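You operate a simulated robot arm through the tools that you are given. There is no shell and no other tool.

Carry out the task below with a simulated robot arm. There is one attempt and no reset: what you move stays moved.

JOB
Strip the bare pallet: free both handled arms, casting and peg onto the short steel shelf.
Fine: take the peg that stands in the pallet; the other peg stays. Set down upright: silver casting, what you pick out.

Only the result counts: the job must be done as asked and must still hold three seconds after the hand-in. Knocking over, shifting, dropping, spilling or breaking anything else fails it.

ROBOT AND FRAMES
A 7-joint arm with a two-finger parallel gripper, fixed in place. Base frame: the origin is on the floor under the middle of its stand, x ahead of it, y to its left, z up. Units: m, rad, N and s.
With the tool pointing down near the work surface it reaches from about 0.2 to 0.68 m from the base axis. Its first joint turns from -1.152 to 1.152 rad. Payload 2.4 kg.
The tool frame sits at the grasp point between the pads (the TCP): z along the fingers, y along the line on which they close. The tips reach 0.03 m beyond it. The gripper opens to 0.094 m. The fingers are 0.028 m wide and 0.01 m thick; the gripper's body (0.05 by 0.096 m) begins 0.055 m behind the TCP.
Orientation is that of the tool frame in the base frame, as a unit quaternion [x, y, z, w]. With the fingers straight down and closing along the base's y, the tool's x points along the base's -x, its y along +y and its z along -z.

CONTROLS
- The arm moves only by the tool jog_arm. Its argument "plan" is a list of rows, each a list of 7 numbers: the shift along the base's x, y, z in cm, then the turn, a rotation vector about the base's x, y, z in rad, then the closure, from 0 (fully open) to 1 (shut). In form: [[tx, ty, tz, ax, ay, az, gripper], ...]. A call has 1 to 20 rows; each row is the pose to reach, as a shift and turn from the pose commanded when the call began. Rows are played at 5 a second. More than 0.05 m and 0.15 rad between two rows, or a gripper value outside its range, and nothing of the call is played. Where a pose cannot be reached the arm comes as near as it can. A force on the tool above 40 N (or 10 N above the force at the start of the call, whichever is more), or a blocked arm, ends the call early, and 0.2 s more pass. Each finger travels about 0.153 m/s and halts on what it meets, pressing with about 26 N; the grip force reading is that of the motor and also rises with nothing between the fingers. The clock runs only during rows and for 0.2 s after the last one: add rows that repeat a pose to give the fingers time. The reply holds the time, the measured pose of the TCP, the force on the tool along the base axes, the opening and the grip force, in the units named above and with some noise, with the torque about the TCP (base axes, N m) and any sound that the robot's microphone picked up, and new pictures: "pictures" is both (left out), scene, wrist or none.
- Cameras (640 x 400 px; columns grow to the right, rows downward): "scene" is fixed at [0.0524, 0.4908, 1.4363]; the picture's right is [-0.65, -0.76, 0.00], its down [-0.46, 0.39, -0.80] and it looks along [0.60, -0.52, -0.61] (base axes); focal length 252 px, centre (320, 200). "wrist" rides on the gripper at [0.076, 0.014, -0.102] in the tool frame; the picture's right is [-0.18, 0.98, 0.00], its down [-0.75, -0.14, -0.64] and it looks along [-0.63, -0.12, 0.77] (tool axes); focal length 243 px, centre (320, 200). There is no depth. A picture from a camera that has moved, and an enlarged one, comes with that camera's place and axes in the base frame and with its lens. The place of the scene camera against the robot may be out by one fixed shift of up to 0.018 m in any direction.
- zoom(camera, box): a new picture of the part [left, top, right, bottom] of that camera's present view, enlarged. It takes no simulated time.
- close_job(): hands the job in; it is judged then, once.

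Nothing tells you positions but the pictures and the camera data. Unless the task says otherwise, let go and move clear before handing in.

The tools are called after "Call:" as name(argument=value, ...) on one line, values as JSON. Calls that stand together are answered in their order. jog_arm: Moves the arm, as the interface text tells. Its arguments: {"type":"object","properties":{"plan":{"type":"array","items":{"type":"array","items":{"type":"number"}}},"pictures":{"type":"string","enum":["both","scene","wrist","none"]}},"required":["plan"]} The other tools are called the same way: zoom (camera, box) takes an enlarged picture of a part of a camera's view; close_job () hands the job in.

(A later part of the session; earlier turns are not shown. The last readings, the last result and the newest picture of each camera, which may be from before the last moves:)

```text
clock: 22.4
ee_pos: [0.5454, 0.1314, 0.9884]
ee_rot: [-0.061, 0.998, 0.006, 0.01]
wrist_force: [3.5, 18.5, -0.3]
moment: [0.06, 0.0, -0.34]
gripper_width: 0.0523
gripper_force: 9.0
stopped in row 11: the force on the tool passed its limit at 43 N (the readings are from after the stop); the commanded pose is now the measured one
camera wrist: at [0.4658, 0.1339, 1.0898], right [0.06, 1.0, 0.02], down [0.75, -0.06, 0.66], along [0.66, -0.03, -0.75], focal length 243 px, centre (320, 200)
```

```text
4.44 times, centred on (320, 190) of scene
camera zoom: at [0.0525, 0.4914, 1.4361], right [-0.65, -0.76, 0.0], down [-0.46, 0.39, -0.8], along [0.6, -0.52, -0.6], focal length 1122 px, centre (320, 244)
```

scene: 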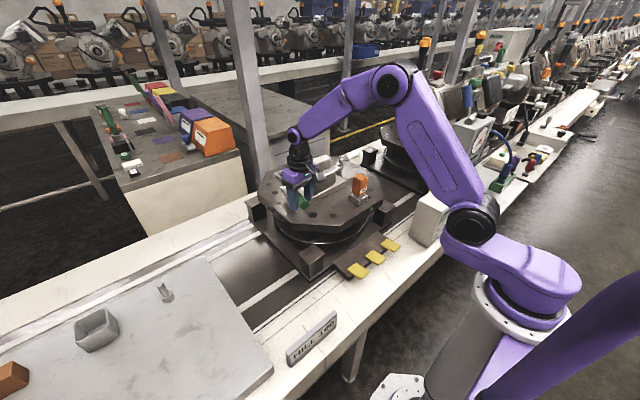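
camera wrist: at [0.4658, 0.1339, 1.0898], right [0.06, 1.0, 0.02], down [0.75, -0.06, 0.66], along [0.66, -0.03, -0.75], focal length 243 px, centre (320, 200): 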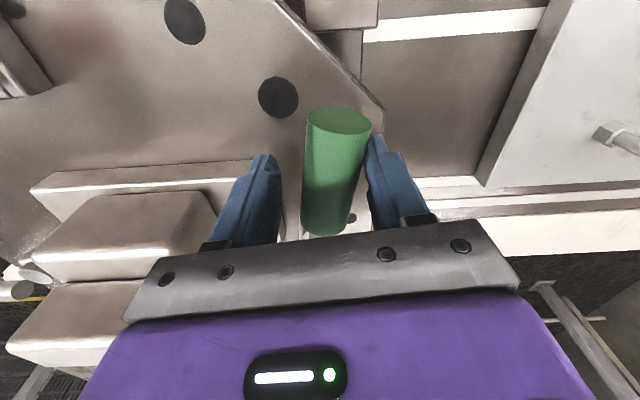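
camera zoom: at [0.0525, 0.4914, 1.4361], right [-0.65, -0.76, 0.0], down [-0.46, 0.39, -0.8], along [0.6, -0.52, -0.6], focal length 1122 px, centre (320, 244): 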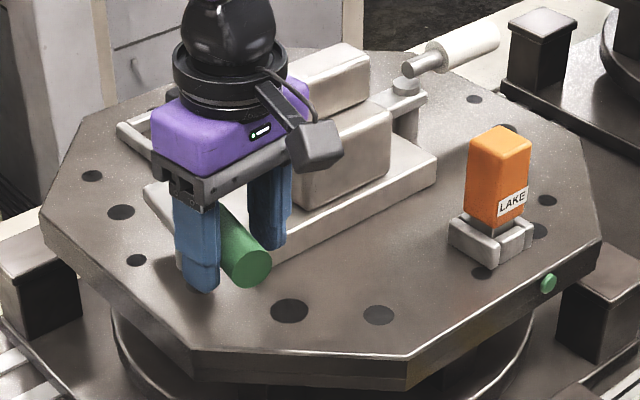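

Call:
jog_arm(plan=[[0, 0.5, 0, 0, 0, 0, 0.5], [0, 0.6, 0, 0, 0, 0, 0.4], [0, 0.6, 0, 0, 0, 0, 0.35], [0, 0.6, 3, 0, 0, 0, 0.35], [-1, 0.6, 7, 0, 0, 0, 0.35], [-4, 0.6, 10, 0, 0, 0, 0.2], [-7, 0.6, 13, 0, 0, -0.06, 0], [-10, 0.6, 16, 0, 0, -0.12, 0], [-12, 0.6, 19, 0, 0, -0.12, 0], [-12, 0.6, 19, 0, 0, -0.12, 0]])

Call:
zoom(camera="wrist", box=[200, 80, 440, 240])

Call:
zoom(camera="scene", box=[250, 145, 390, 235])

```text
clock: 24.6
ee_pos: [0.426, 0.1306, 1.178]
ee_rot: [0.002, 1.0, 0.004, 0.009]
wrist_force: [0.5, -0.2, 0.0]
moment: [-0.01, -0.01, 0.01]
gripper_width: 0.0942
gripper_force: 0.0
camera wrist: at [0.3478, 0.1437, 1.2802], right [0.19, 0.98, 0.01], down [0.74, -0.15, 0.65], along [0.64, -0.11, -0.76], focal length 243 px, centre (320, 200)
```

scene: 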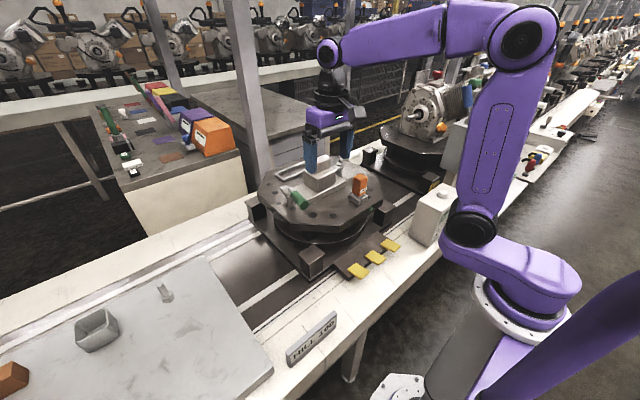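
wrist: 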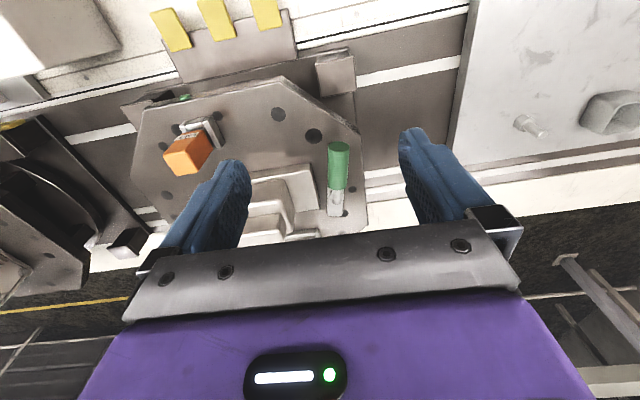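

```text
2.50 times, centred on (320, 160) of wrist
camera zoom: at [0.3478, 0.1437, 1.2802], right [0.19, 0.98, 0.01], down [0.74, -0.15, 0.65], along [0.64, -0.11, -0.76], focal length 606 px, centre (320, 300)
```

zoom: 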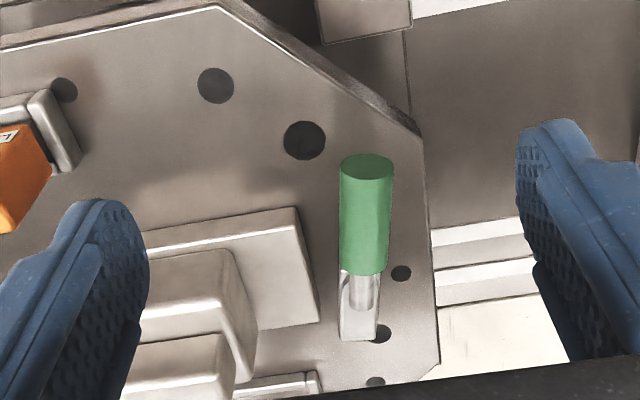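

```text
4.44 times, centred on (320, 190) of scene
camera zoom: at [0.0524, 0.4908, 1.4363], right [-0.65, -0.76, 0.0], down [-0.46, 0.39, -0.8], along [0.6, -0.52, -0.61], focal length 1122 px, centre (320, 244)
```

zoom: 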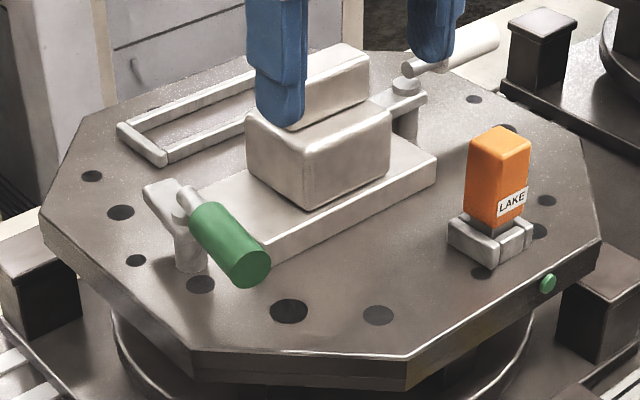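

The green arm has swung about 90° and its bar is clear of the casting's flange. I'll level the small tool tilt, then go above the white handle near (0.641, -0.19) with yaw +90°.

Call:
jog_arm(plan=[[0, 0, 2, -0.008, 0.018, 0.004, 0], [0, 0, 2, -0.008, 0.018, 0.004, 0], [0, 0, 2, -0.008, 0.018, 0.004, 0]], pictures="none")

```text
clock: 25.4
ee_pos: [0.4262, 0.1315, 1.1973]
ee_rot: [-0.001, 1.0, -0.001, 0.0]
wrist_force: [-0.3, 0.3, 0.1]
moment: [0.02, -0.03, -0.01]
gripper_width: 0.094
gripper_force: 0.1
```

Call:
jog_arm(plan=[[1.95, -2.92, -0.3, 0, 0, 0.1428, 0], [3.91, -5.84, -0.6, 0, 0, 0.2856, 0], [5.86, -8.75, -0.9, 0, 0, 0.4284, 0], [7.82, -11.67, -1.2, 0, 0, 0.5712, 0], [9.77, -14.59, -1.6, 0, 0, 0.714, 0], [11.73, -17.51, -2.2, 0, 0, 0.8568, 0], [13.68, -20.43, -3, 0, 0, 0.9996, 0], [15.64, -23.35, -4.2, 0, 0, 1.1424, 0], [17.59, -26.26, -5.4, 0, 0, 1.2852, 0], [19.55, -29.18, -6.6, 0, 0, 1.428, 0], [21.5, -32.1, -7.7, 0, 0, 1.5708, 0], [21.5, -32.1, -7.7, 0, 0, 1.5708, 0]])

Call:
zoom(camera="wrist", box=[240, 40, 400, 240])

```text
clock: 28.0
ee_pos: [0.6333, -0.1796, 1.1242]
ee_rot: [-0.691, 0.723, 0.001, 0.0]
wrist_force: [-0.2, 0.2, 0.2]
moment: [-0.01, -0.02, 0.01]
gripper_width: 0.094
gripper_force: 0.0
out of reach, approached as far as the arm can: row 11, 12
camera wrist: at [0.6161, -0.2573, 1.2255], right [-0.97, 0.23, 0.0], down [0.18, 0.75, 0.64], along [0.15, 0.62, -0.77], focal length 243 px, centre (320, 200)
```

scene: 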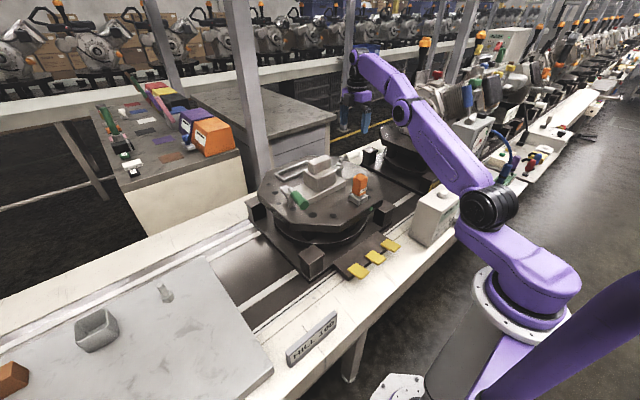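
wrist: 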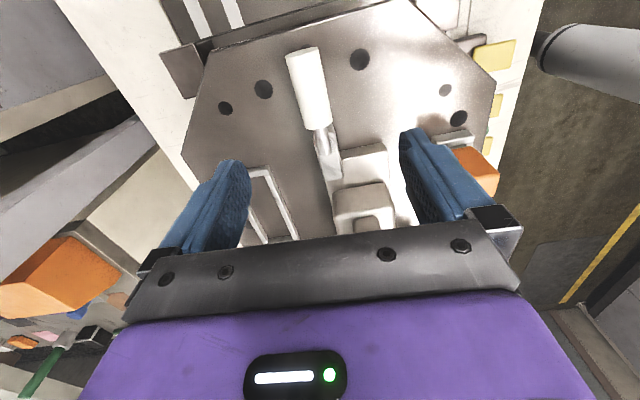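

```text
2.00 times, centred on (320, 140) of wrist
camera zoom: at [0.6161, -0.2573, 1.2255], right [-0.97, 0.23, 0.0], down [0.18, 0.75, 0.64], along [0.15, 0.62, -0.77], focal length 485 px, centre (320, 320)
```

zoom: 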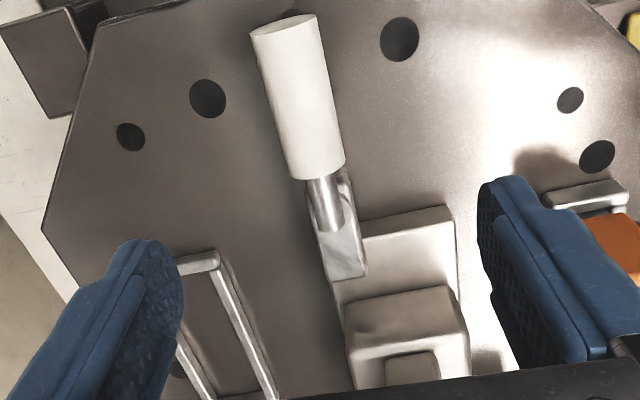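

At z=1.12 the white handle is slightly beyond reach. With the fingers wide I can keep the TCP on the near side of the handle and pull with the outer finger, so I'll shift inward and check where the arm ends up.

Call:
jog_arm(plan=[[-2, 0, 0, 0, 0, 0, 0], [-2, 0, 0, 0, 0, 0, 0], [-2, 0, 0, 0, 0, 0, 0]], pictures="none")

```text
clock: 28.8
ee_pos: [0.6135, -0.1817, 1.1238]
ee_rot: [0.708, -0.707, 0.0, 0.0]
wrist_force: [-0.9, -0.1, 0.3]
moment: [0.01, 0.01, 0.02]
gripper_width: 0.0938
gripper_force: 0.0
```

Call:
jog_arm(plan=[[0.7, 0.3, -4, 0, 0, 0, 0], [0.7, 0.3, -8, 0, 0, 0, 0], [0.7, 0.3, -11, 0, 0, 0, 0], [0.7, 0.3, -13.8, 0, 0, 0, 0], [0.7, 0.3, -13.8, 0, 0, 0, 0]])

```text
clock: 30.0
ee_pos: [0.6218, -0.1771, 0.9839]
ee_rot: [0.707, -0.707, 0.0, -0.001]
wrist_force: [-0.2, -0.1, 0.7]
moment: [0.02, -0.04, -0.01]
gripper_width: 0.0938
gripper_force: 0.0
camera wrist: at [0.6074, -0.2538, 1.0859], right [-0.98, 0.18, 0.0], down [0.14, 0.75, 0.64], along [0.12, 0.63, -0.77], focal length 243 px, centre (320, 200)
```

scene: 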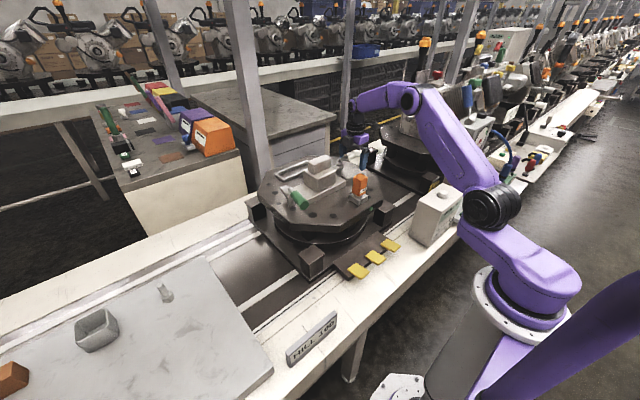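
wrist: 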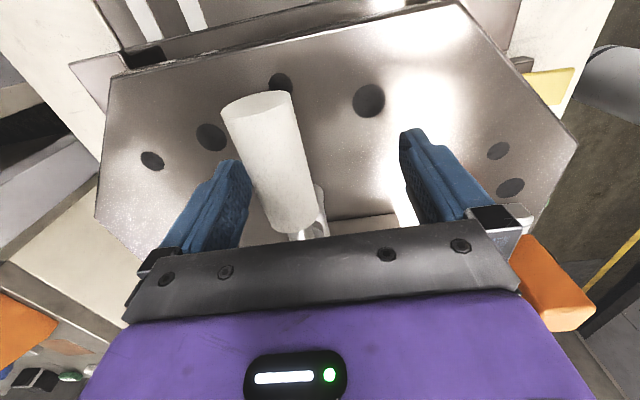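

The white handle sits between the fingers. I'll close them part-way and swing it clockwise toward the robot about the pivot (0.640, -0.123).

Call:
jog_arm(plan=[[0, 0, 0, 0, 0, 0, 0.22], [0, 0, 0, 0, 0, 0, 0.22], [-0.53, 0.21, 0, 0, 0, -0.1, 0.22], [-1.05, 0.48, 0, 0, 0, -0.2, 0.22], [-1.53, 0.8, 0, 0, 0, -0.3, 0.22], [-1.98, 1.16, 0, 0, 0, -0.4, 0.22], [-1.98, 1.16, 0, 0, 0, -0.4, 0.22]])

```text
clock: 31.6
ee_pos: [0.6013, -0.1647, 0.9861]
ee_rot: [-0.553, 0.833, 0.0, 0.0]
wrist_force: [4.7, -1.7, 2.0]
moment: [-0.09, -0.01, 0.04]
gripper_width: 0.0764
gripper_force: 2.6
camera wrist: at [0.5591, -0.2304, 1.0884], right [-0.83, 0.55, 0.0], down [0.42, 0.64, 0.64], along [0.36, 0.53, -0.77], focal length 243 px, centre (320, 200)
```

scene: 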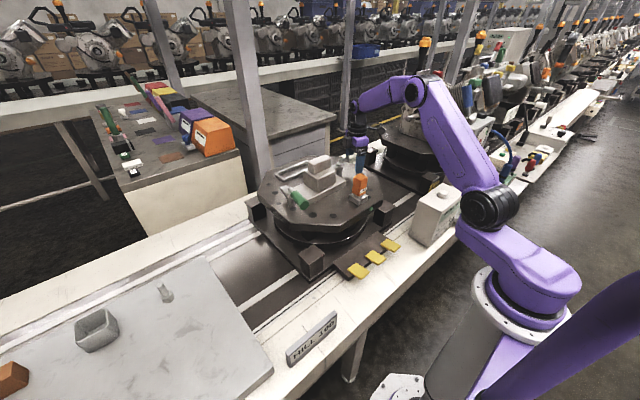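
wrist: 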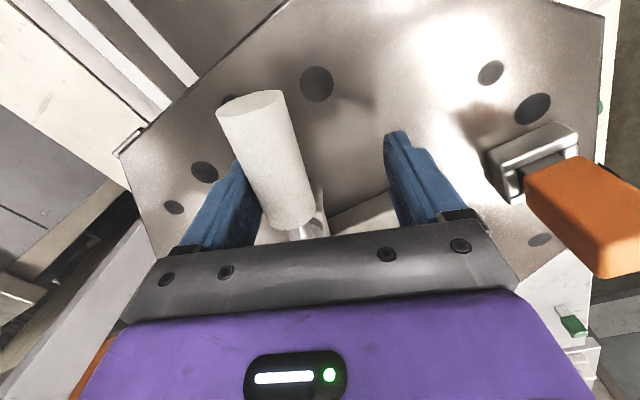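

Call:
jog_arm(plan=[[-0.22, 0.3, 0, 0, 0, -0.1, 0.27], [-0.39, 0.59, 0, 0, 0, -0.2, 0.33], [-0.58, 0.9, 0, 0, 0, -0.3, 0.38], [-0.76, 1.21, 0, 0, 0, -0.4, 0.42], [-0.92, 1.53, 0, 0, 0, -0.5, 0.45], [-1.07, 1.85, 0, 0, 0, -0.6, 0.48], [-1.24, 2.27, 0, 0, 0, -0.7, 0.48], [-1.42, 2.78, 0, 0, 0, -0.8, 0.48], [-1.54, 3.32, 0, 0, 0, -0.9, 0.48], [-1.61, 3.86, 0, 0, 0, -1.0, 0.48], [-1.63, 4.41, 0, 0, 0, -1.1, 0.48], [-1.6, 4.84, 0, 0, 0, -1.18, 0.48]])

Call:
zoom(camera="wrist", box=[200, 60, 440, 240])

Call:
zoom(camera="scene", box=[250, 145, 390, 235])

```text
clock: 34.2
ee_pos: [0.584, -0.1218, 0.9863]
ee_rot: [0.006, 1.0, -0.002, 0.003]
wrist_force: [12.9, -23.2, 0.0]
moment: [-0.03, -0.2, 0.69]
gripper_width: 0.0622
gripper_force: 11.2
camera wrist: at [0.5091, -0.1072, 1.0887], right [0.2, 0.98, 0.0], down [0.75, -0.15, 0.65], along [0.63, -0.13, -0.76], focal length 243 px, centre (320, 200)
```

scene: 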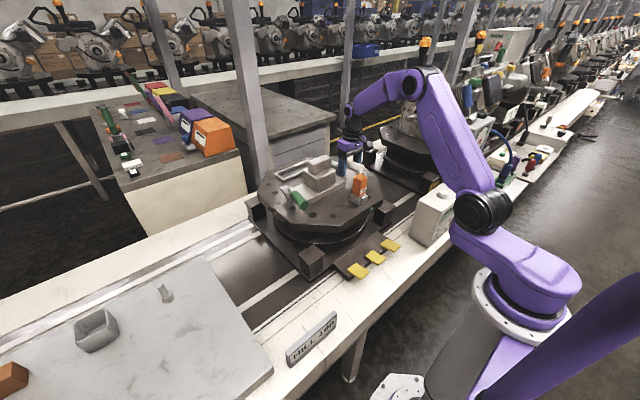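
wrist: 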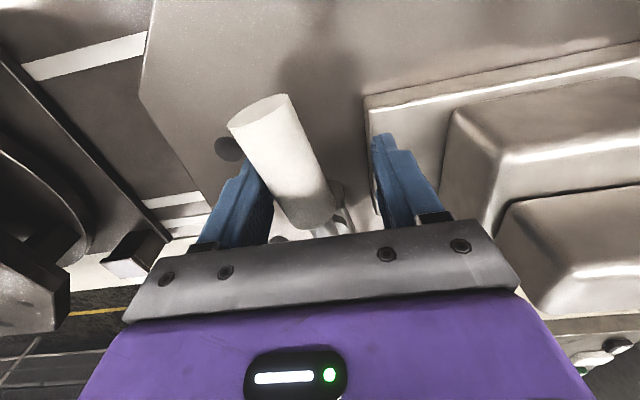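

```text
2.22 times, centred on (320, 150) of wrist
camera zoom: at [0.5091, -0.1072, 1.0887], right [0.2, 0.98, 0.0], down [0.75, -0.15, 0.65], along [0.63, -0.13, -0.76], focal length 539 px, centre (320, 311)
```

zoom: 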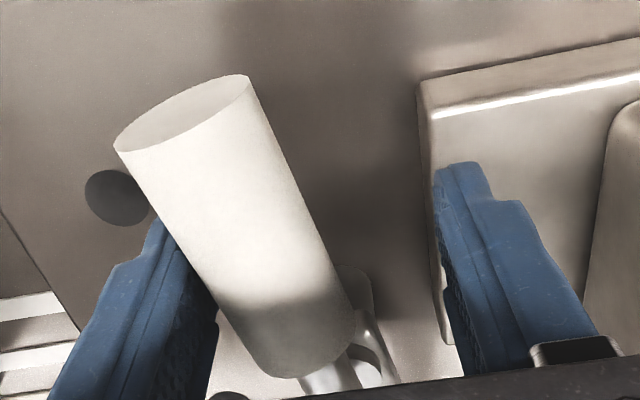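

```text
4.44 times, centred on (320, 190) of scene
camera zoom: at [0.0528, 0.4901, 1.4366], right [-0.65, -0.76, 0.0], down [-0.46, 0.39, -0.8], along [0.6, -0.52, -0.61], focal length 1122 px, centre (320, 244)
```

zoom: 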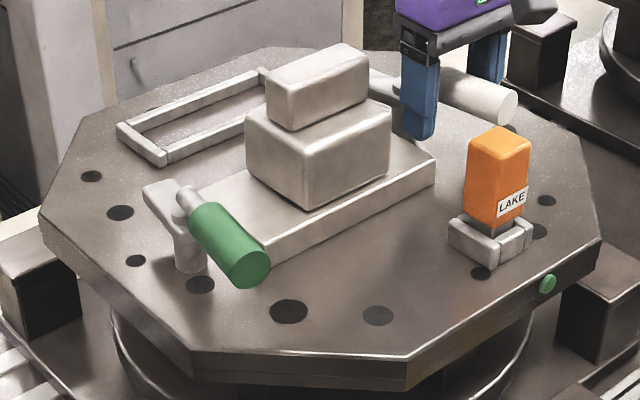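

The white arm has turned about 79° and is pushing back with 23 N, so it is probably at its stop; green stopped at about 78°. I'll back off, open, lift out and check both.

Call:
jog_arm(plan=[[0, -0.9, 0, 0, 0, 0, 0.44], [0, -0.9, 0, 0, 0, 0, 0.36], [0, -0.9, 0, 0, 0, 0, 0.3], [0, -0.9, 3, 0, 0, 0, 0.3], [-1, -0.9, 7, 0, 0, 0, 0.2], [-4, -0.9, 10, 0, 0, 0, 0.1], [-7, 0.6, 13, 0, 0, 0, 0], [-10, 2.6, 16, 0, 0, 0, 0], [-12, 5, 19, 0, 0, 0, 0], [-14, 8, 20, 0, 0, 0, 0], [-16, 11.5, 20, 0, 0, 0, 0], [-16, 11.5, 20, 0, 0, 0, 0]])

Call:
zoom(camera="wrist", box=[220, 80, 440, 240])

Call:
zoom(camera="scene", box=[250, 145, 390, 235])

```text
clock: 36.8
ee_pos: [0.4236, -0.0014, 1.1847]
ee_rot: [0.004, 1.0, 0.0, 0.0]
wrist_force: [-0.2, 0.4, -0.2]
moment: [0.0, 0.01, 0.0]
gripper_width: 0.0942
gripper_force: 0.0
camera wrist: at [0.3468, 0.013, 1.287], right [0.19, 0.98, 0.0], down [0.75, -0.15, 0.64], along [0.63, -0.12, -0.77], focal length 243 px, centre (320, 200)
```

scene: 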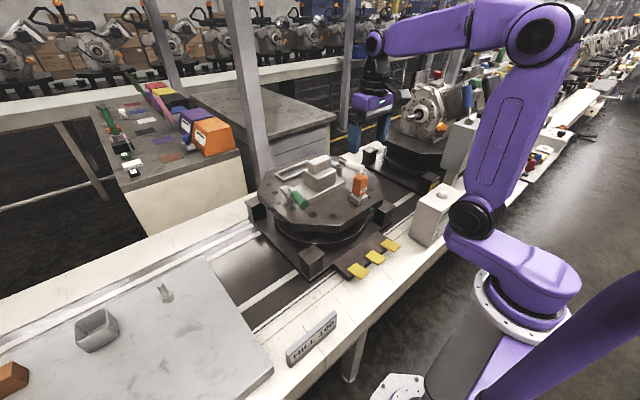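
wrist: 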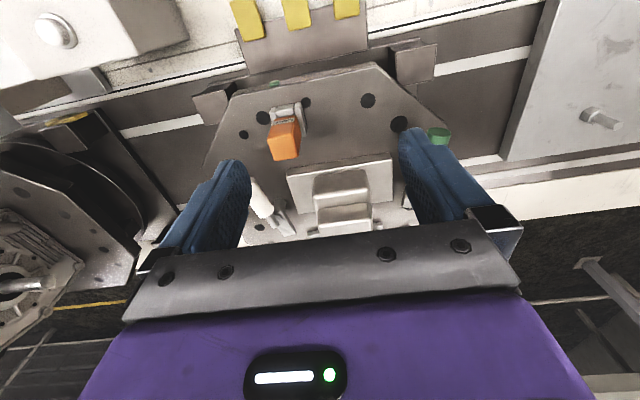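

```text
2.50 times, centred on (330, 160) of wrist
camera zoom: at [0.3468, 0.013, 1.287], right [0.19, 0.98, 0.0], down [0.75, -0.15, 0.64], along [0.63, -0.12, -0.77], focal length 606 px, centre (295, 300)
```

zoom: 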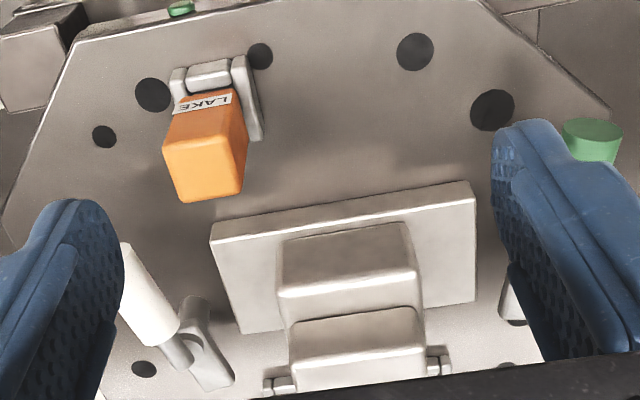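

```text
4.44 times, centred on (320, 190) of scene
camera zoom: at [0.0524, 0.4908, 1.4363], right [-0.65, -0.76, 0.0], down [-0.46, 0.39, -0.8], along [0.6, -0.52, -0.61], focal length 1122 px, centre (320, 244)
```

zoom: 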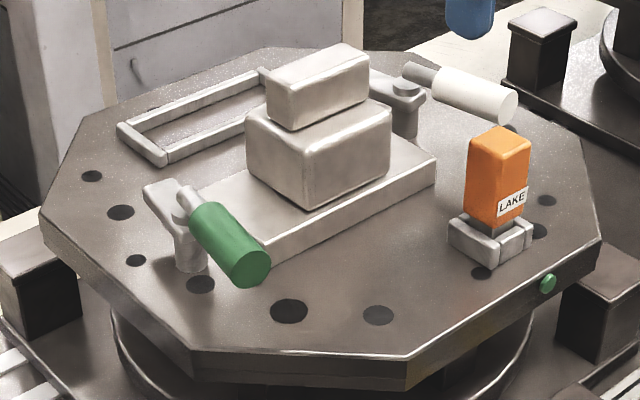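

Both arms are now swung off the casting. Next I'll measure the shelf (surface height, free area and the objects on it) from two viewpoints before carrying anything.

Call:
jog_arm(plan=[[-2.17, 3.75, 0.2, 0, 0, 0.1, 0], [-4.35, 7.5, 0.4, 0, 0, 0.2, 0], [-6.52, 11.25, 0.6, 0, 0, 0.3, 0], [-8.7, 15, 0.8, 0, 0, 0.4, 0], [-10.87, 18.75, 1, 0, 0, 0.5, 0], [-13.05, 22.5, 1.2, 0, 0, 0.6, 0], [-15.22, 26.25, 1.4, 0, 0, 0.7, 0], [-17.4, 30, 1.5, 0, 0, 0.808, 0], [-17.4, 30, 1.5, 0, 0, 0.808, 0], [-17.4, 30, 1.5, 0, 0, 0.808, 0]], pictures="wrist")

Call:
zoom(camera="wrist", box=[200, 0, 520, 200])

Call:
jog_arm(plan=[[3, -3, 0, 0, 0, 0, 0], [6, -6, 0, 0, 0, 0, 0], [9, -9, 0, 0, 0, 0, 0], [11, -10, 0, 0, 0, 0, 0], [11, -10, 0, 0, 0, 0, 0], [11, -10, 0, 0, 0, 0, 0]], pictures="wrist")

Call:
zoom(camera="wrist", box=[200, 0, 520, 200])

```text
clock: 39.0
ee_pos: [0.2509, 0.2978, 1.2016]
ee_rot: [-0.39, 0.921, 0.0, 0.0]
wrist_force: [0.5, -0.2, 0.8]
moment: [0.0, 0.0, -0.02]
gripper_width: 0.0941
gripper_force: 0.0
camera wrist: at [0.1874, 0.2528, 1.3045], right [-0.58, 0.82, 0.0], down [0.63, 0.44, 0.64], along [0.52, 0.37, -0.77], focal length 243 px, centre (320, 200)
```

wrist: 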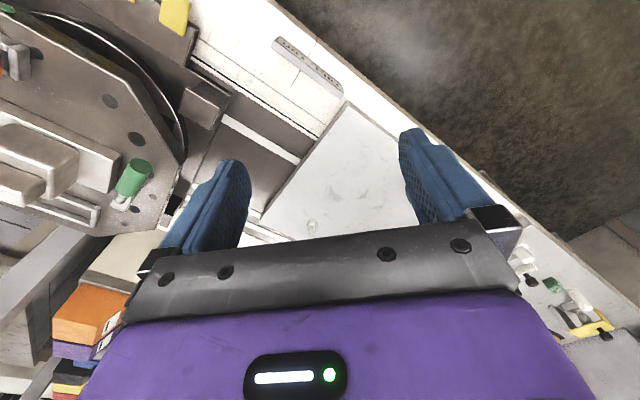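

```text
2.00 times, centred on (360, 100) of wrist
camera zoom: at [0.1874, 0.2528, 1.3045], right [-0.58, 0.82, 0.0], down [0.63, 0.44, 0.64], along [0.52, 0.37, -0.77], focal length 485 px, centre (240, 400)
```

zoom: 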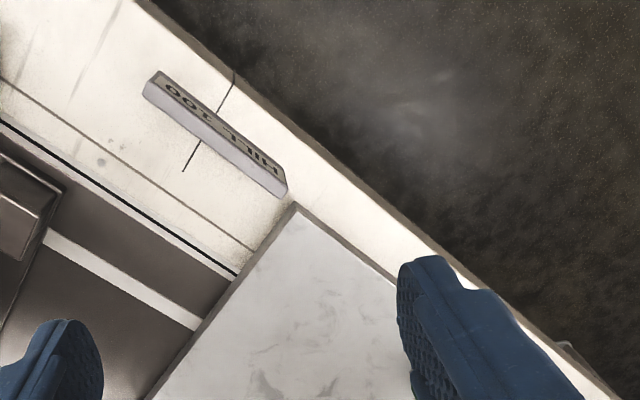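

```text
clock: 40.4
ee_pos: [0.3597, 0.1965, 1.2009]
ee_rot: [-0.389, 0.921, 0.0, 0.0]
wrist_force: [-0.7, 0.8, -0.4]
moment: [0.01, 0.0, 0.02]
gripper_width: 0.0938
gripper_force: 0.1
camera wrist: at [0.2966, 0.1522, 1.3027], right [-0.58, 0.82, 0.0], down [0.63, 0.44, 0.64], along [0.52, 0.37, -0.77], focal length 243 px, centre (320, 200)
```

wrist: 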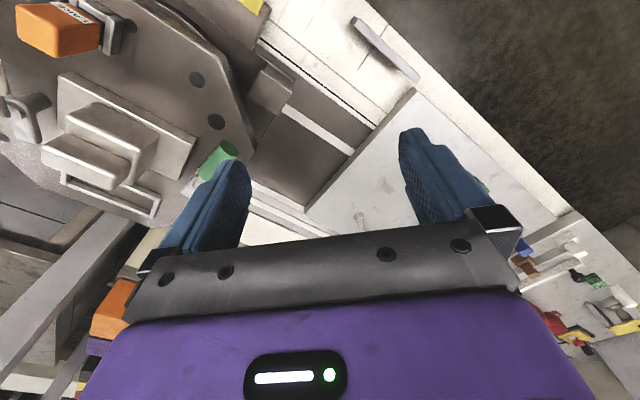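

```text
2.00 times, centred on (360, 100) of wrist
camera zoom: at [0.2966, 0.1522, 1.3027], right [-0.58, 0.82, 0.0], down [0.63, 0.44, 0.64], along [0.52, 0.37, -0.77], focal length 485 px, centre (240, 400)
```

zoom: 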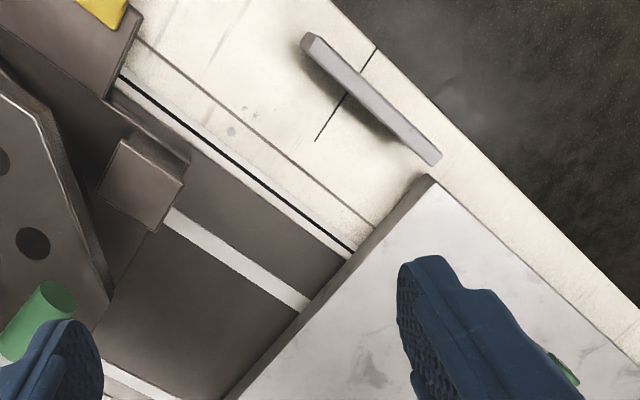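

The shelf surface triangulates to z≈0.733, with its near corner at about (0.303, 0.415), and the area x 0.31–0.55, y 0.42–0.62 is empty. I'll put the casting near (0.36, 0.53) and the peg near (0.465, 0.455). First I'll go above the casting's top block, closing along x.

Call:
jog_arm(plan=[[3.13, -2.45, -0.6, 0, 0, 0.0964, 0], [6.26, -4.9, -1.2, 0, 0, 0.1928, 0], [9.39, -7.35, -1.8, 0, 0, 0.2891, 0], [12.52, -9.8, -2.6, 0, 0, 0.3855, 0], [15.65, -12.2, -3.6, 0, 0, 0.4819, 0], [18.78, -14.65, -4.8, 0, 0, 0.5783, 0], [21.9, -17.1, -6.4, 0, 0, 0.6747, 0], [25, -19.55, -8, 0, 0, 0.771, 0], [25, -19.55, -8, 0, 0, 0.771, 0], [25, -19.55, -8, 0, 0, 0.771, 0]], pictures="both")

Call:
zoom(camera="wrist", box=[220, 80, 440, 240])

```text
clock: 42.6
ee_pos: [0.61, 0.0002, 1.1232]
ee_rot: [0.708, -0.707, 0.0, 0.0]
wrist_force: [-0.2, -0.2, 0.1]
moment: [-0.02, -0.01, 0.01]
gripper_width: 0.0943
gripper_force: 0.0
camera wrist: at [0.5963, -0.0756, 1.2244], right [-0.98, 0.18, 0.0], down [0.14, 0.75, 0.64], along [0.12, 0.63, -0.77], focal length 243 px, centre (320, 200)
```

scene: 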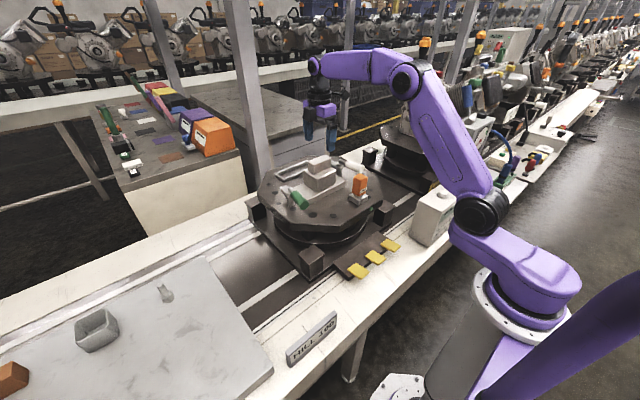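
wrist: 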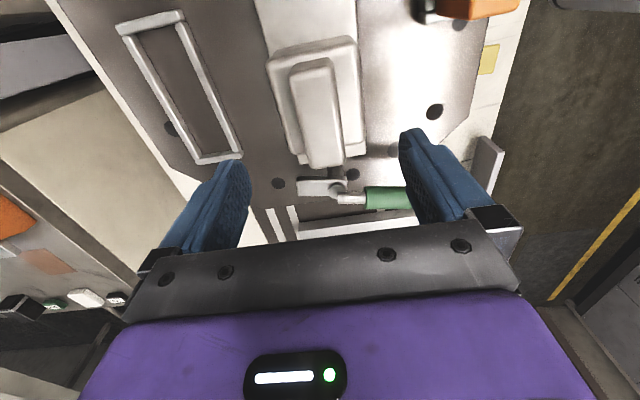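

```text
2.50 times, centred on (330, 160) of wrist
camera zoom: at [0.5963, -0.0756, 1.2244], right [-0.98, 0.18, 0.0], down [0.14, 0.75, 0.64], along [0.12, 0.63, -0.77], focal length 606 px, centre (295, 300)
```

zoom: 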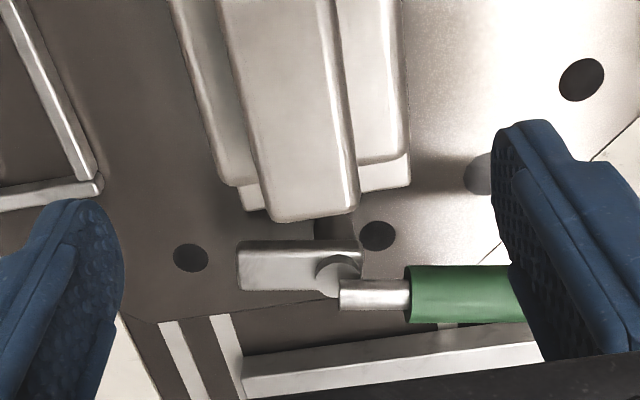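

The top block is centred under the gripper at x≈0.610. I'll descend until the tips are just above the shoulder block and close on it.

Call:
jog_arm(plan=[[0, 0, -3, 0, 0, 0, 0], [0, 0, -6, 0, 0, 0, 0], [0, 0, -7.5, 0, 0, 0, 0], [0, 0, -8.4, 0, 0, 0, 0], [0, 0, -8.4, 0, 0, 0, 0]], pictures="wrist")

Call:
zoom(camera="scene", box=[260, 120, 380, 210])

```text
clock: 43.8
ee_pos: [0.6103, 0.0019, 1.0383]
ee_rot: [0.708, -0.707, -0.001, 0.001]
wrist_force: [0.3, -0.6, 0.9]
moment: [0.0, 0.0, -0.01]
gripper_width: 0.0939
gripper_force: 0.2
camera wrist: at [0.5962, -0.0746, 1.1401], right [-0.98, 0.18, 0.0], down [0.14, 0.75, 0.64], along [0.12, 0.63, -0.77], focal length 243 px, centre (320, 200)
```

wrist: 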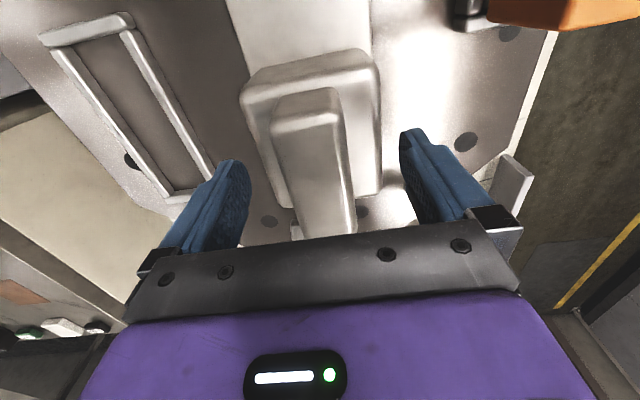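

```text
4.44 times, centred on (320, 165) of scene
camera zoom: at [0.0524, 0.4908, 1.4363], right [-0.65, -0.76, 0.0], down [-0.46, 0.39, -0.8], along [0.6, -0.52, -0.61], focal length 1122 px, centre (320, 356)
```

zoom: 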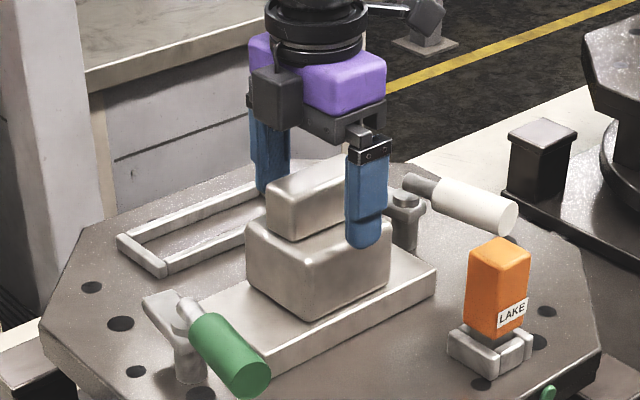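

Call:
jog_arm(plan=[[0, 0, 0, 0, 0, 0, 0.5], [0, 0, 0, 0, 0, 0, 0.8], [0, 0, 0, 0, 0, 0, 1], [0, 0, 0, 0, 0, 0, 1], [0, 0, 0, 0, 0, 0, 1]], pictures="wrist")

```text
clock: 45.0
ee_pos: [0.6099, 0.0014, 1.039]
ee_rot: [-0.707, 0.707, 0.0, 0.0]
wrist_force: [-2.9, 0.2, 0.3]
moment: [0.06, 0.0, -0.01]
gripper_width: 0.0386
gripper_force: 26.3
camera wrist: at [0.596, -0.0746, 1.1402], right [-0.98, 0.18, 0.0], down [0.14, 0.75, 0.64], along [0.12, 0.63, -0.77], focal length 243 px, centre (320, 200)
```

wrist: 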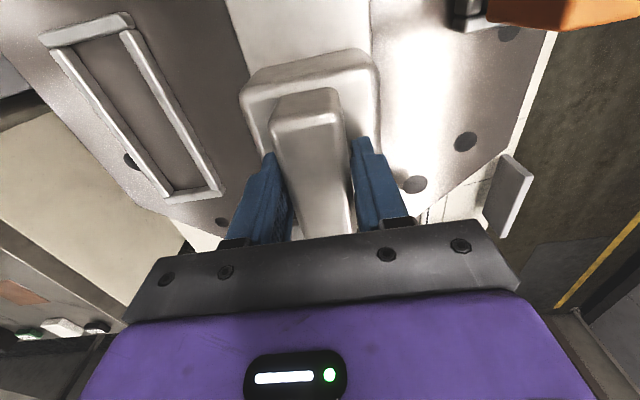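

The casting is gripped (width 0.0386, 26 N). I'll lift slowly and watch the weight and for any slip.

Call:
jog_arm(plan=[[0, 0, 0.5, 0, 0, 0, 1], [0, 0, 1, 0, 0, 0, 1], [0, 0, 2, 0, 0, 0, 1], [0, 0, 3, 0, 0, 0, 1], [0, 0, 3, 0, 0, 0, 1]], pictures="both")

Call:
zoom(camera="scene", box=[260, 110, 380, 210])

```text
clock: 46.2
ee_pos: [0.6097, 0.0014, 1.0681]
ee_rot: [-0.707, 0.707, 0.001, 0.0]
wrist_force: [0.9, 0.7, -10.2]
moment: [-0.02, 0.01, -0.03]
gripper_width: 0.0387
gripper_force: 26.2
camera wrist: at [0.5964, -0.0746, 1.1701], right [-0.98, 0.18, 0.0], down [0.14, 0.75, 0.64], along [0.12, 0.63, -0.77], focal length 243 px, centre (320, 200)
```

scene: 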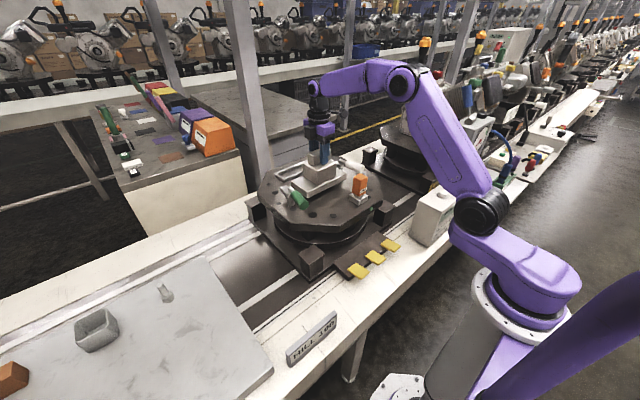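
wrist: 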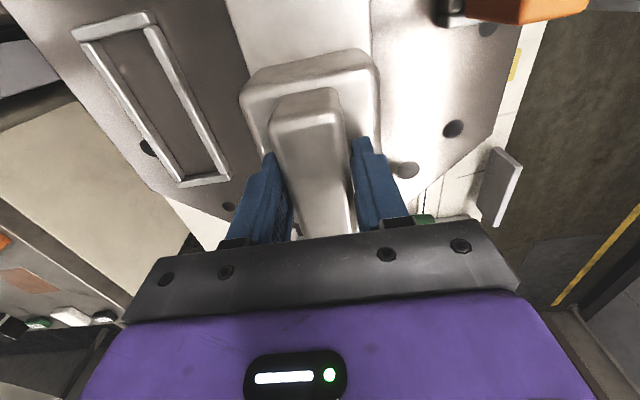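

```text
4.00 times, centred on (320, 160) of scene
camera zoom: at [0.0526, 0.4908, 1.4363], right [-0.65, -0.76, 0.0], down [-0.46, 0.39, -0.8], along [0.6, -0.52, -0.61], focal length 1010 px, centre (320, 360)
```

zoom: 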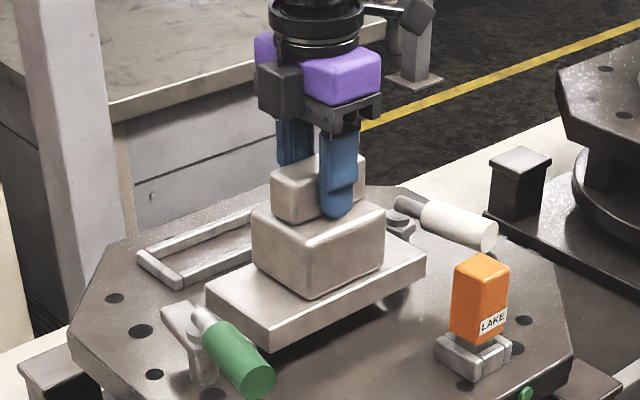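

The casting came up clean and upright, weighing about 1 kg. I'll lift it higher and carry it over to the shelf.

Call:
jog_arm(plan=[[0, 0, 1.5, 0, 0, 0, 1], [0, 0, 3.5, 0, 0, 0, 1], [0, 0, 6, 0, 0, 0, 1], [0, 0, 8, 0, 0, 0, 1], [0, 0, 9.5, 0, 0, 0, 1], [0, 0, 9.5, 0, 0, 0, 1]], pictures="none")

Call:
jog_arm(plan=[[-0.7, 1.48, 0, 0, 0, 0, 1], [-2.0, 4.2, 0, 0, 0, 0, 1], [-3.4, 7.2, 0, 0, 0, 0, 1], [-4.8, 10.2, 0, 0, 0, 0, 1], [-6.2, 13.2, 0, 0, 0, 0, 1], [-7.6, 16.2, 0, 0, 0, 0, 1], [-9.0, 19.2, 0, 0, 0, 0, 1], [-10.4, 22.2, 0, 0, 0, 0, 1], [-11.8, 25.2, 0, 0, 0, 0, 1], [-13.2, 28.2, 0, 0, 0, 0, 1], [-14.6, 31.2, 0, 0, 0, 0, 1], [-16.1, 34.2, 0, 0, 0, 0, 1], [-17.5, 37.2, 0, 0, 0, 0, 1], [-18.9, 40.2, 0, 0, 0, 0, 1], [-20.4, 43.2, 0, 0, 0, 0, 1], [-21.8, 46.2, 0, 0, 0, 0, 1], [-23.2, 49.2, 0, 0, 0, 0, 1], [-24.4, 51.6, 0, 0, 0, 0, 1], [-25, 52.9, 0, 0, 0, 0, 1], [-25, 52.9, 0, 0, 0, 0, 1]], pictures="both")

```text
clock: 47.6
ee_pos: [0.609, 0.0018, 1.1609]
ee_rot: [-0.706, 0.708, 0.001, 0.0]
wrist_force: [-0.8, -0.5, -10.4]
moment: [0.02, 0.02, -0.01]
gripper_width: 0.0384
gripper_force: 25.7
```

```text
clock: 51.8
ee_pos: [0.3616, 0.5316, 1.1617]
ee_rot: [0.707, -0.707, -0.001, 0.002]
wrist_force: [0.3, 1.0, -11.3]
moment: [0.03, -0.02, -0.01]
gripper_width: 0.0385
gripper_force: 25.9
camera wrist: at [0.3475, 0.4548, 1.2641], right [-0.98, 0.18, 0.0], down [0.14, 0.76, 0.64], along [0.12, 0.63, -0.77], focal length 243 px, centre (320, 200)
```

scene: 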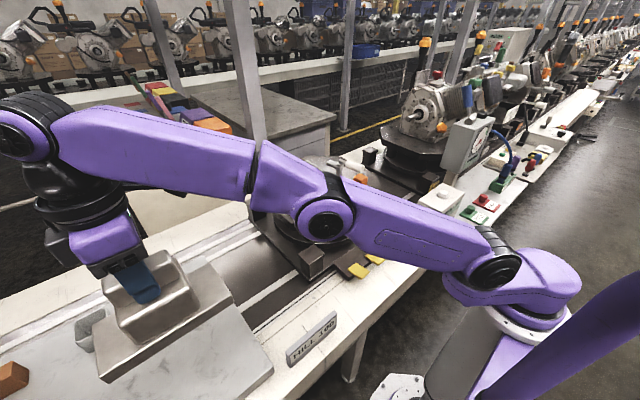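
wrist: 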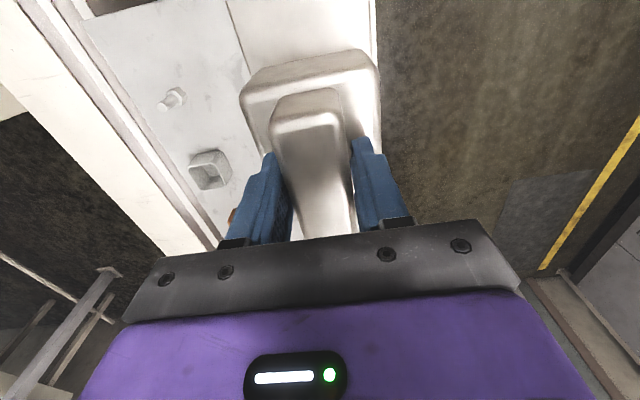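

Call:
zoom(camera="wrist", box=[80, 0, 400, 200])

Call:
zoom(camera="scene", box=[0, 200, 300, 400])

```text
2.00 times, centred on (240, 100) of wrist
camera zoom: at [0.3475, 0.4548, 1.2641], right [-0.98, 0.18, 0.0], down [0.14, 0.76, 0.64], along [0.12, 0.63, -0.77], focal length 485 px, centre (480, 400)
```

zoom: 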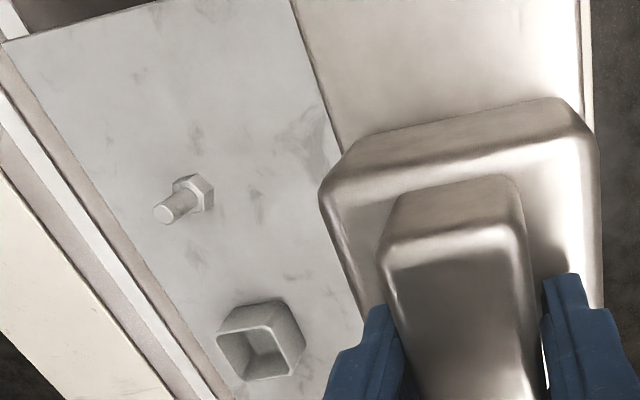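

```text
2.00 times, centred on (150, 300) of scene
camera zoom: at [0.0525, 0.491, 1.4363], right [-0.65, -0.76, 0.0], down [-0.46, 0.39, -0.8], along [0.6, -0.52, -0.61], focal length 505 px, centre (660, 0)
```

zoom: 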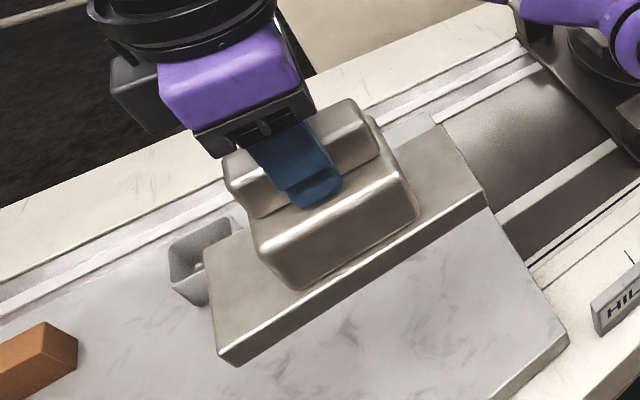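

The casting is steady over the empty part of the shelf. I'll lower most of the way, then creep down until it makes contact.

Call:
jog_arm(plan=[[-0.1, -0.1, -1.5, 0, 0, 0, 1], [-0.1, -0.1, -4, 0, 0, 0, 1], [-0.1, -0.1, -7, 0, 0, 0, 1], [-0.1, -0.1, -10, 0, 0, 0, 1], [-0.1, -0.1, -13, 0, 0, 0, 1], [-0.1, -0.1, -16, 0, 0, 0, 1], [-0.1, -0.1, -19, 0, 0, 0, 1], [-0.1, -0.1, -22, 0, 0, 0, 1], [-0.1, -0.1, -24.5, 0, 0, 0, 1], [-0.1, -0.1, -26.5, 0, 0, 0, 1], [-0.1, -0.1, -28, 0, 0, 0, 1], [-0.1, -0.1, -28, 0, 0, 0, 1]], pictures="both")

Call:
zoom(camera="scene", box=[0, 200, 300, 400])

```text
clock: 54.4
ee_pos: [0.3605, 0.5289, 0.8819]
ee_rot: [0.707, -0.707, 0.0, 0.0]
wrist_force: [-0.2, 0.3, -10.3]
moment: [0.01, -0.01, -0.02]
gripper_width: 0.0383
gripper_force: 25.9
camera wrist: at [0.3458, 0.4521, 0.9844], right [-0.98, 0.18, 0.0], down [0.14, 0.75, 0.64], along [0.12, 0.63, -0.77], focal length 243 px, centre (320, 200)
```

scene: 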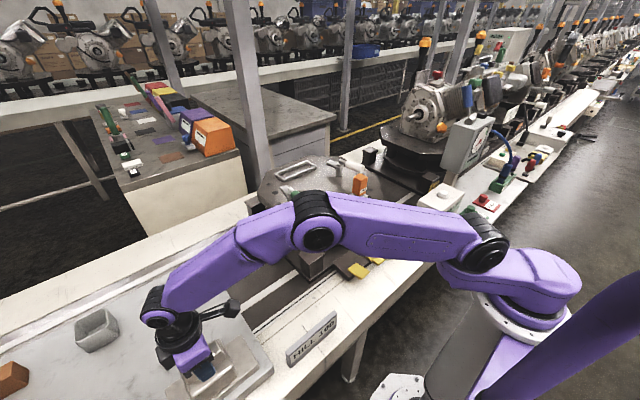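
wrist: 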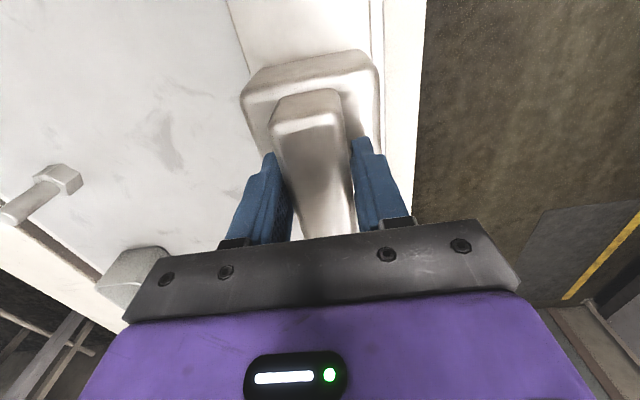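

```text
2.00 times, centred on (150, 300) of scene
camera zoom: at [0.0525, 0.491, 1.4363], right [-0.65, -0.76, 0.0], down [-0.46, 0.39, -0.8], along [0.6, -0.52, -0.61], focal length 505 px, centre (660, 0)
```

zoom: 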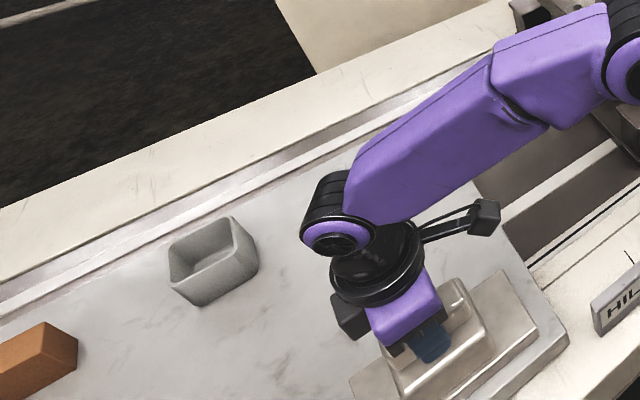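

Call:
zoom(camera="wrist", box=[200, 0, 440, 150])

```text
2.67 times, centred on (320, 75) of wrist
camera zoom: at [0.3458, 0.4521, 0.9844], right [-0.98, 0.18, 0.0], down [0.14, 0.75, 0.64], along [0.12, 0.63, -0.77], focal length 647 px, centre (320, 533)
```

zoom: 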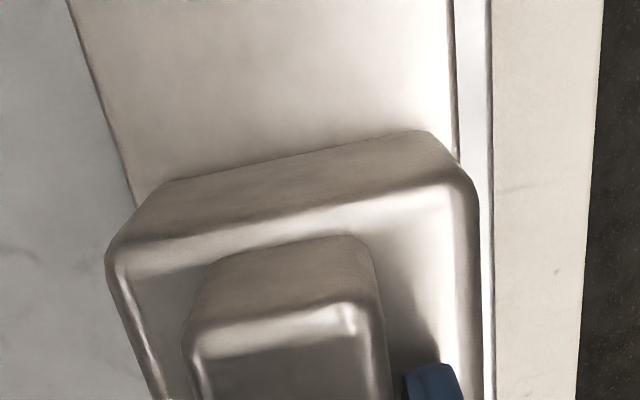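

Call:
jog_arm(plan=[[0, 0, -0.7, 0, 0, 0, 1], [0, 0, -1.4, 0, 0, 0, 1], [0, 0, -2.0, 0, 0, 0, 1], [0, 0, -2.4, 0, 0, 0, 1], [0, 0, -2.7, 0, 0, 0, 1], [0, 0, -2.7, 0, 0, 0, 1]], pictures="none")

```text
clock: 55.1
ee_pos: [0.3611, 0.5319, 0.8745]
ee_rot: [-0.707, 0.708, 0.001, 0.004]
wrist_force: [-0.5, -0.1, 5.7]
moment: [-0.82, 0.79, 0.08]
gripper_width: 0.0385
gripper_force: 26.1
stopped in row 3: the force on the tool passed its limit at 52 N (the readings are from after the stop); the commanded pose is now the measured one
```

Call:
zoom(camera="scene", box=[140, 300, 300, 400])

Call:
zoom(camera="wrist", box=[200, 0, 440, 240])

```text
4.00 times, centred on (220, 350) of scene
camera zoom: at [0.0523, 0.4907, 1.4364], right [-0.65, -0.76, 0.0], down [-0.46, 0.39, -0.8], along [0.6, -0.52, -0.61], focal length 1010 px, centre (720, -400)
```

zoom: 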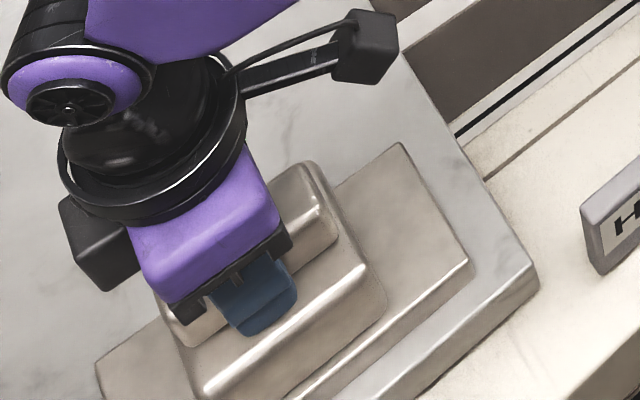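

```text
1.67 times, centred on (320, 120) of wrist
camera zoom: at [0.3463, 0.4548, 0.9767], right [-0.98, 0.18, 0.0], down [0.14, 0.75, 0.65], along [0.12, 0.64, -0.76], focal length 404 px, centre (320, 333)
```

zoom: 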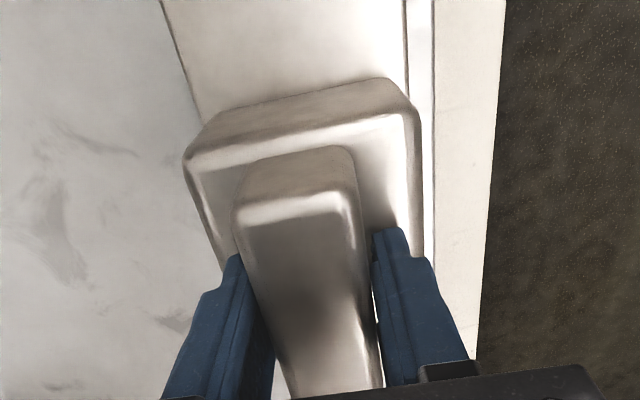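

The casting touched down with the TCP at z=0.8745, so the shelf is actually at about z≈0.758; re-triangulating the hex piece on it agrees. I'll level the tool, seat the casting gently and then open.

Call:
jog_arm(plan=[[0, 0, 0, -0.007, 0.004, 0, 1], [0, 0, -0.1, -0.007, 0.004, 0, 1], [0, 0, -0.1, -0.007, 0.004, 0, 1]], pictures="none")

```text
clock: 55.9
ee_pos: [0.3607, 0.5317, 0.8753]
ee_rot: [0.708, -0.707, 0.0, -0.002]
wrist_force: [-3.1, -4.3, 19.3]
moment: [-0.25, 0.12, -0.06]
gripper_width: 0.0383
gripper_force: 25.6
```

Call:
jog_arm(plan=[[0, 0, 0.1, 0, 0, 0, 0.55], [0, 0, 0.1, 0, 0, 0, 0.4], [0, 0, 0.1, 0, 0, 0, 0.3], [0, 0, 0.1, 0, 0, 0, 0.3]], pictures="wrist")

```text
clock: 56.9
ee_pos: [0.3615, 0.5326, 0.8747]
ee_rot: [0.707, -0.707, 0.0, -0.001]
wrist_force: [6.0, -3.0, 16.4]
moment: [-0.3, 0.36, 0.05]
gripper_width: 0.0626
gripper_force: 0.0
camera wrist: at [0.3477, 0.4549, 0.9771], right [-0.98, 0.18, 0.0], down [0.14, 0.75, 0.64], along [0.12, 0.63, -0.77], focal length 243 px, centre (320, 200)
```

wrist: 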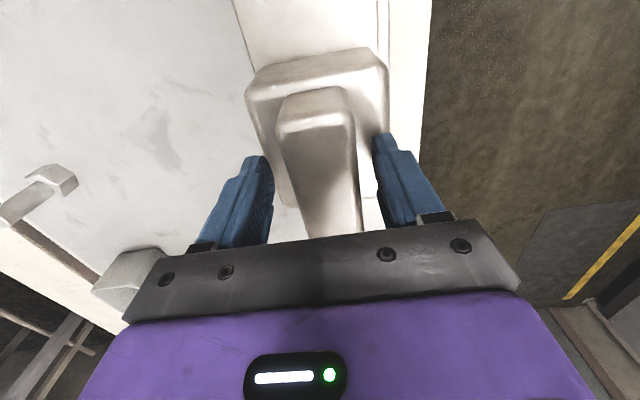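

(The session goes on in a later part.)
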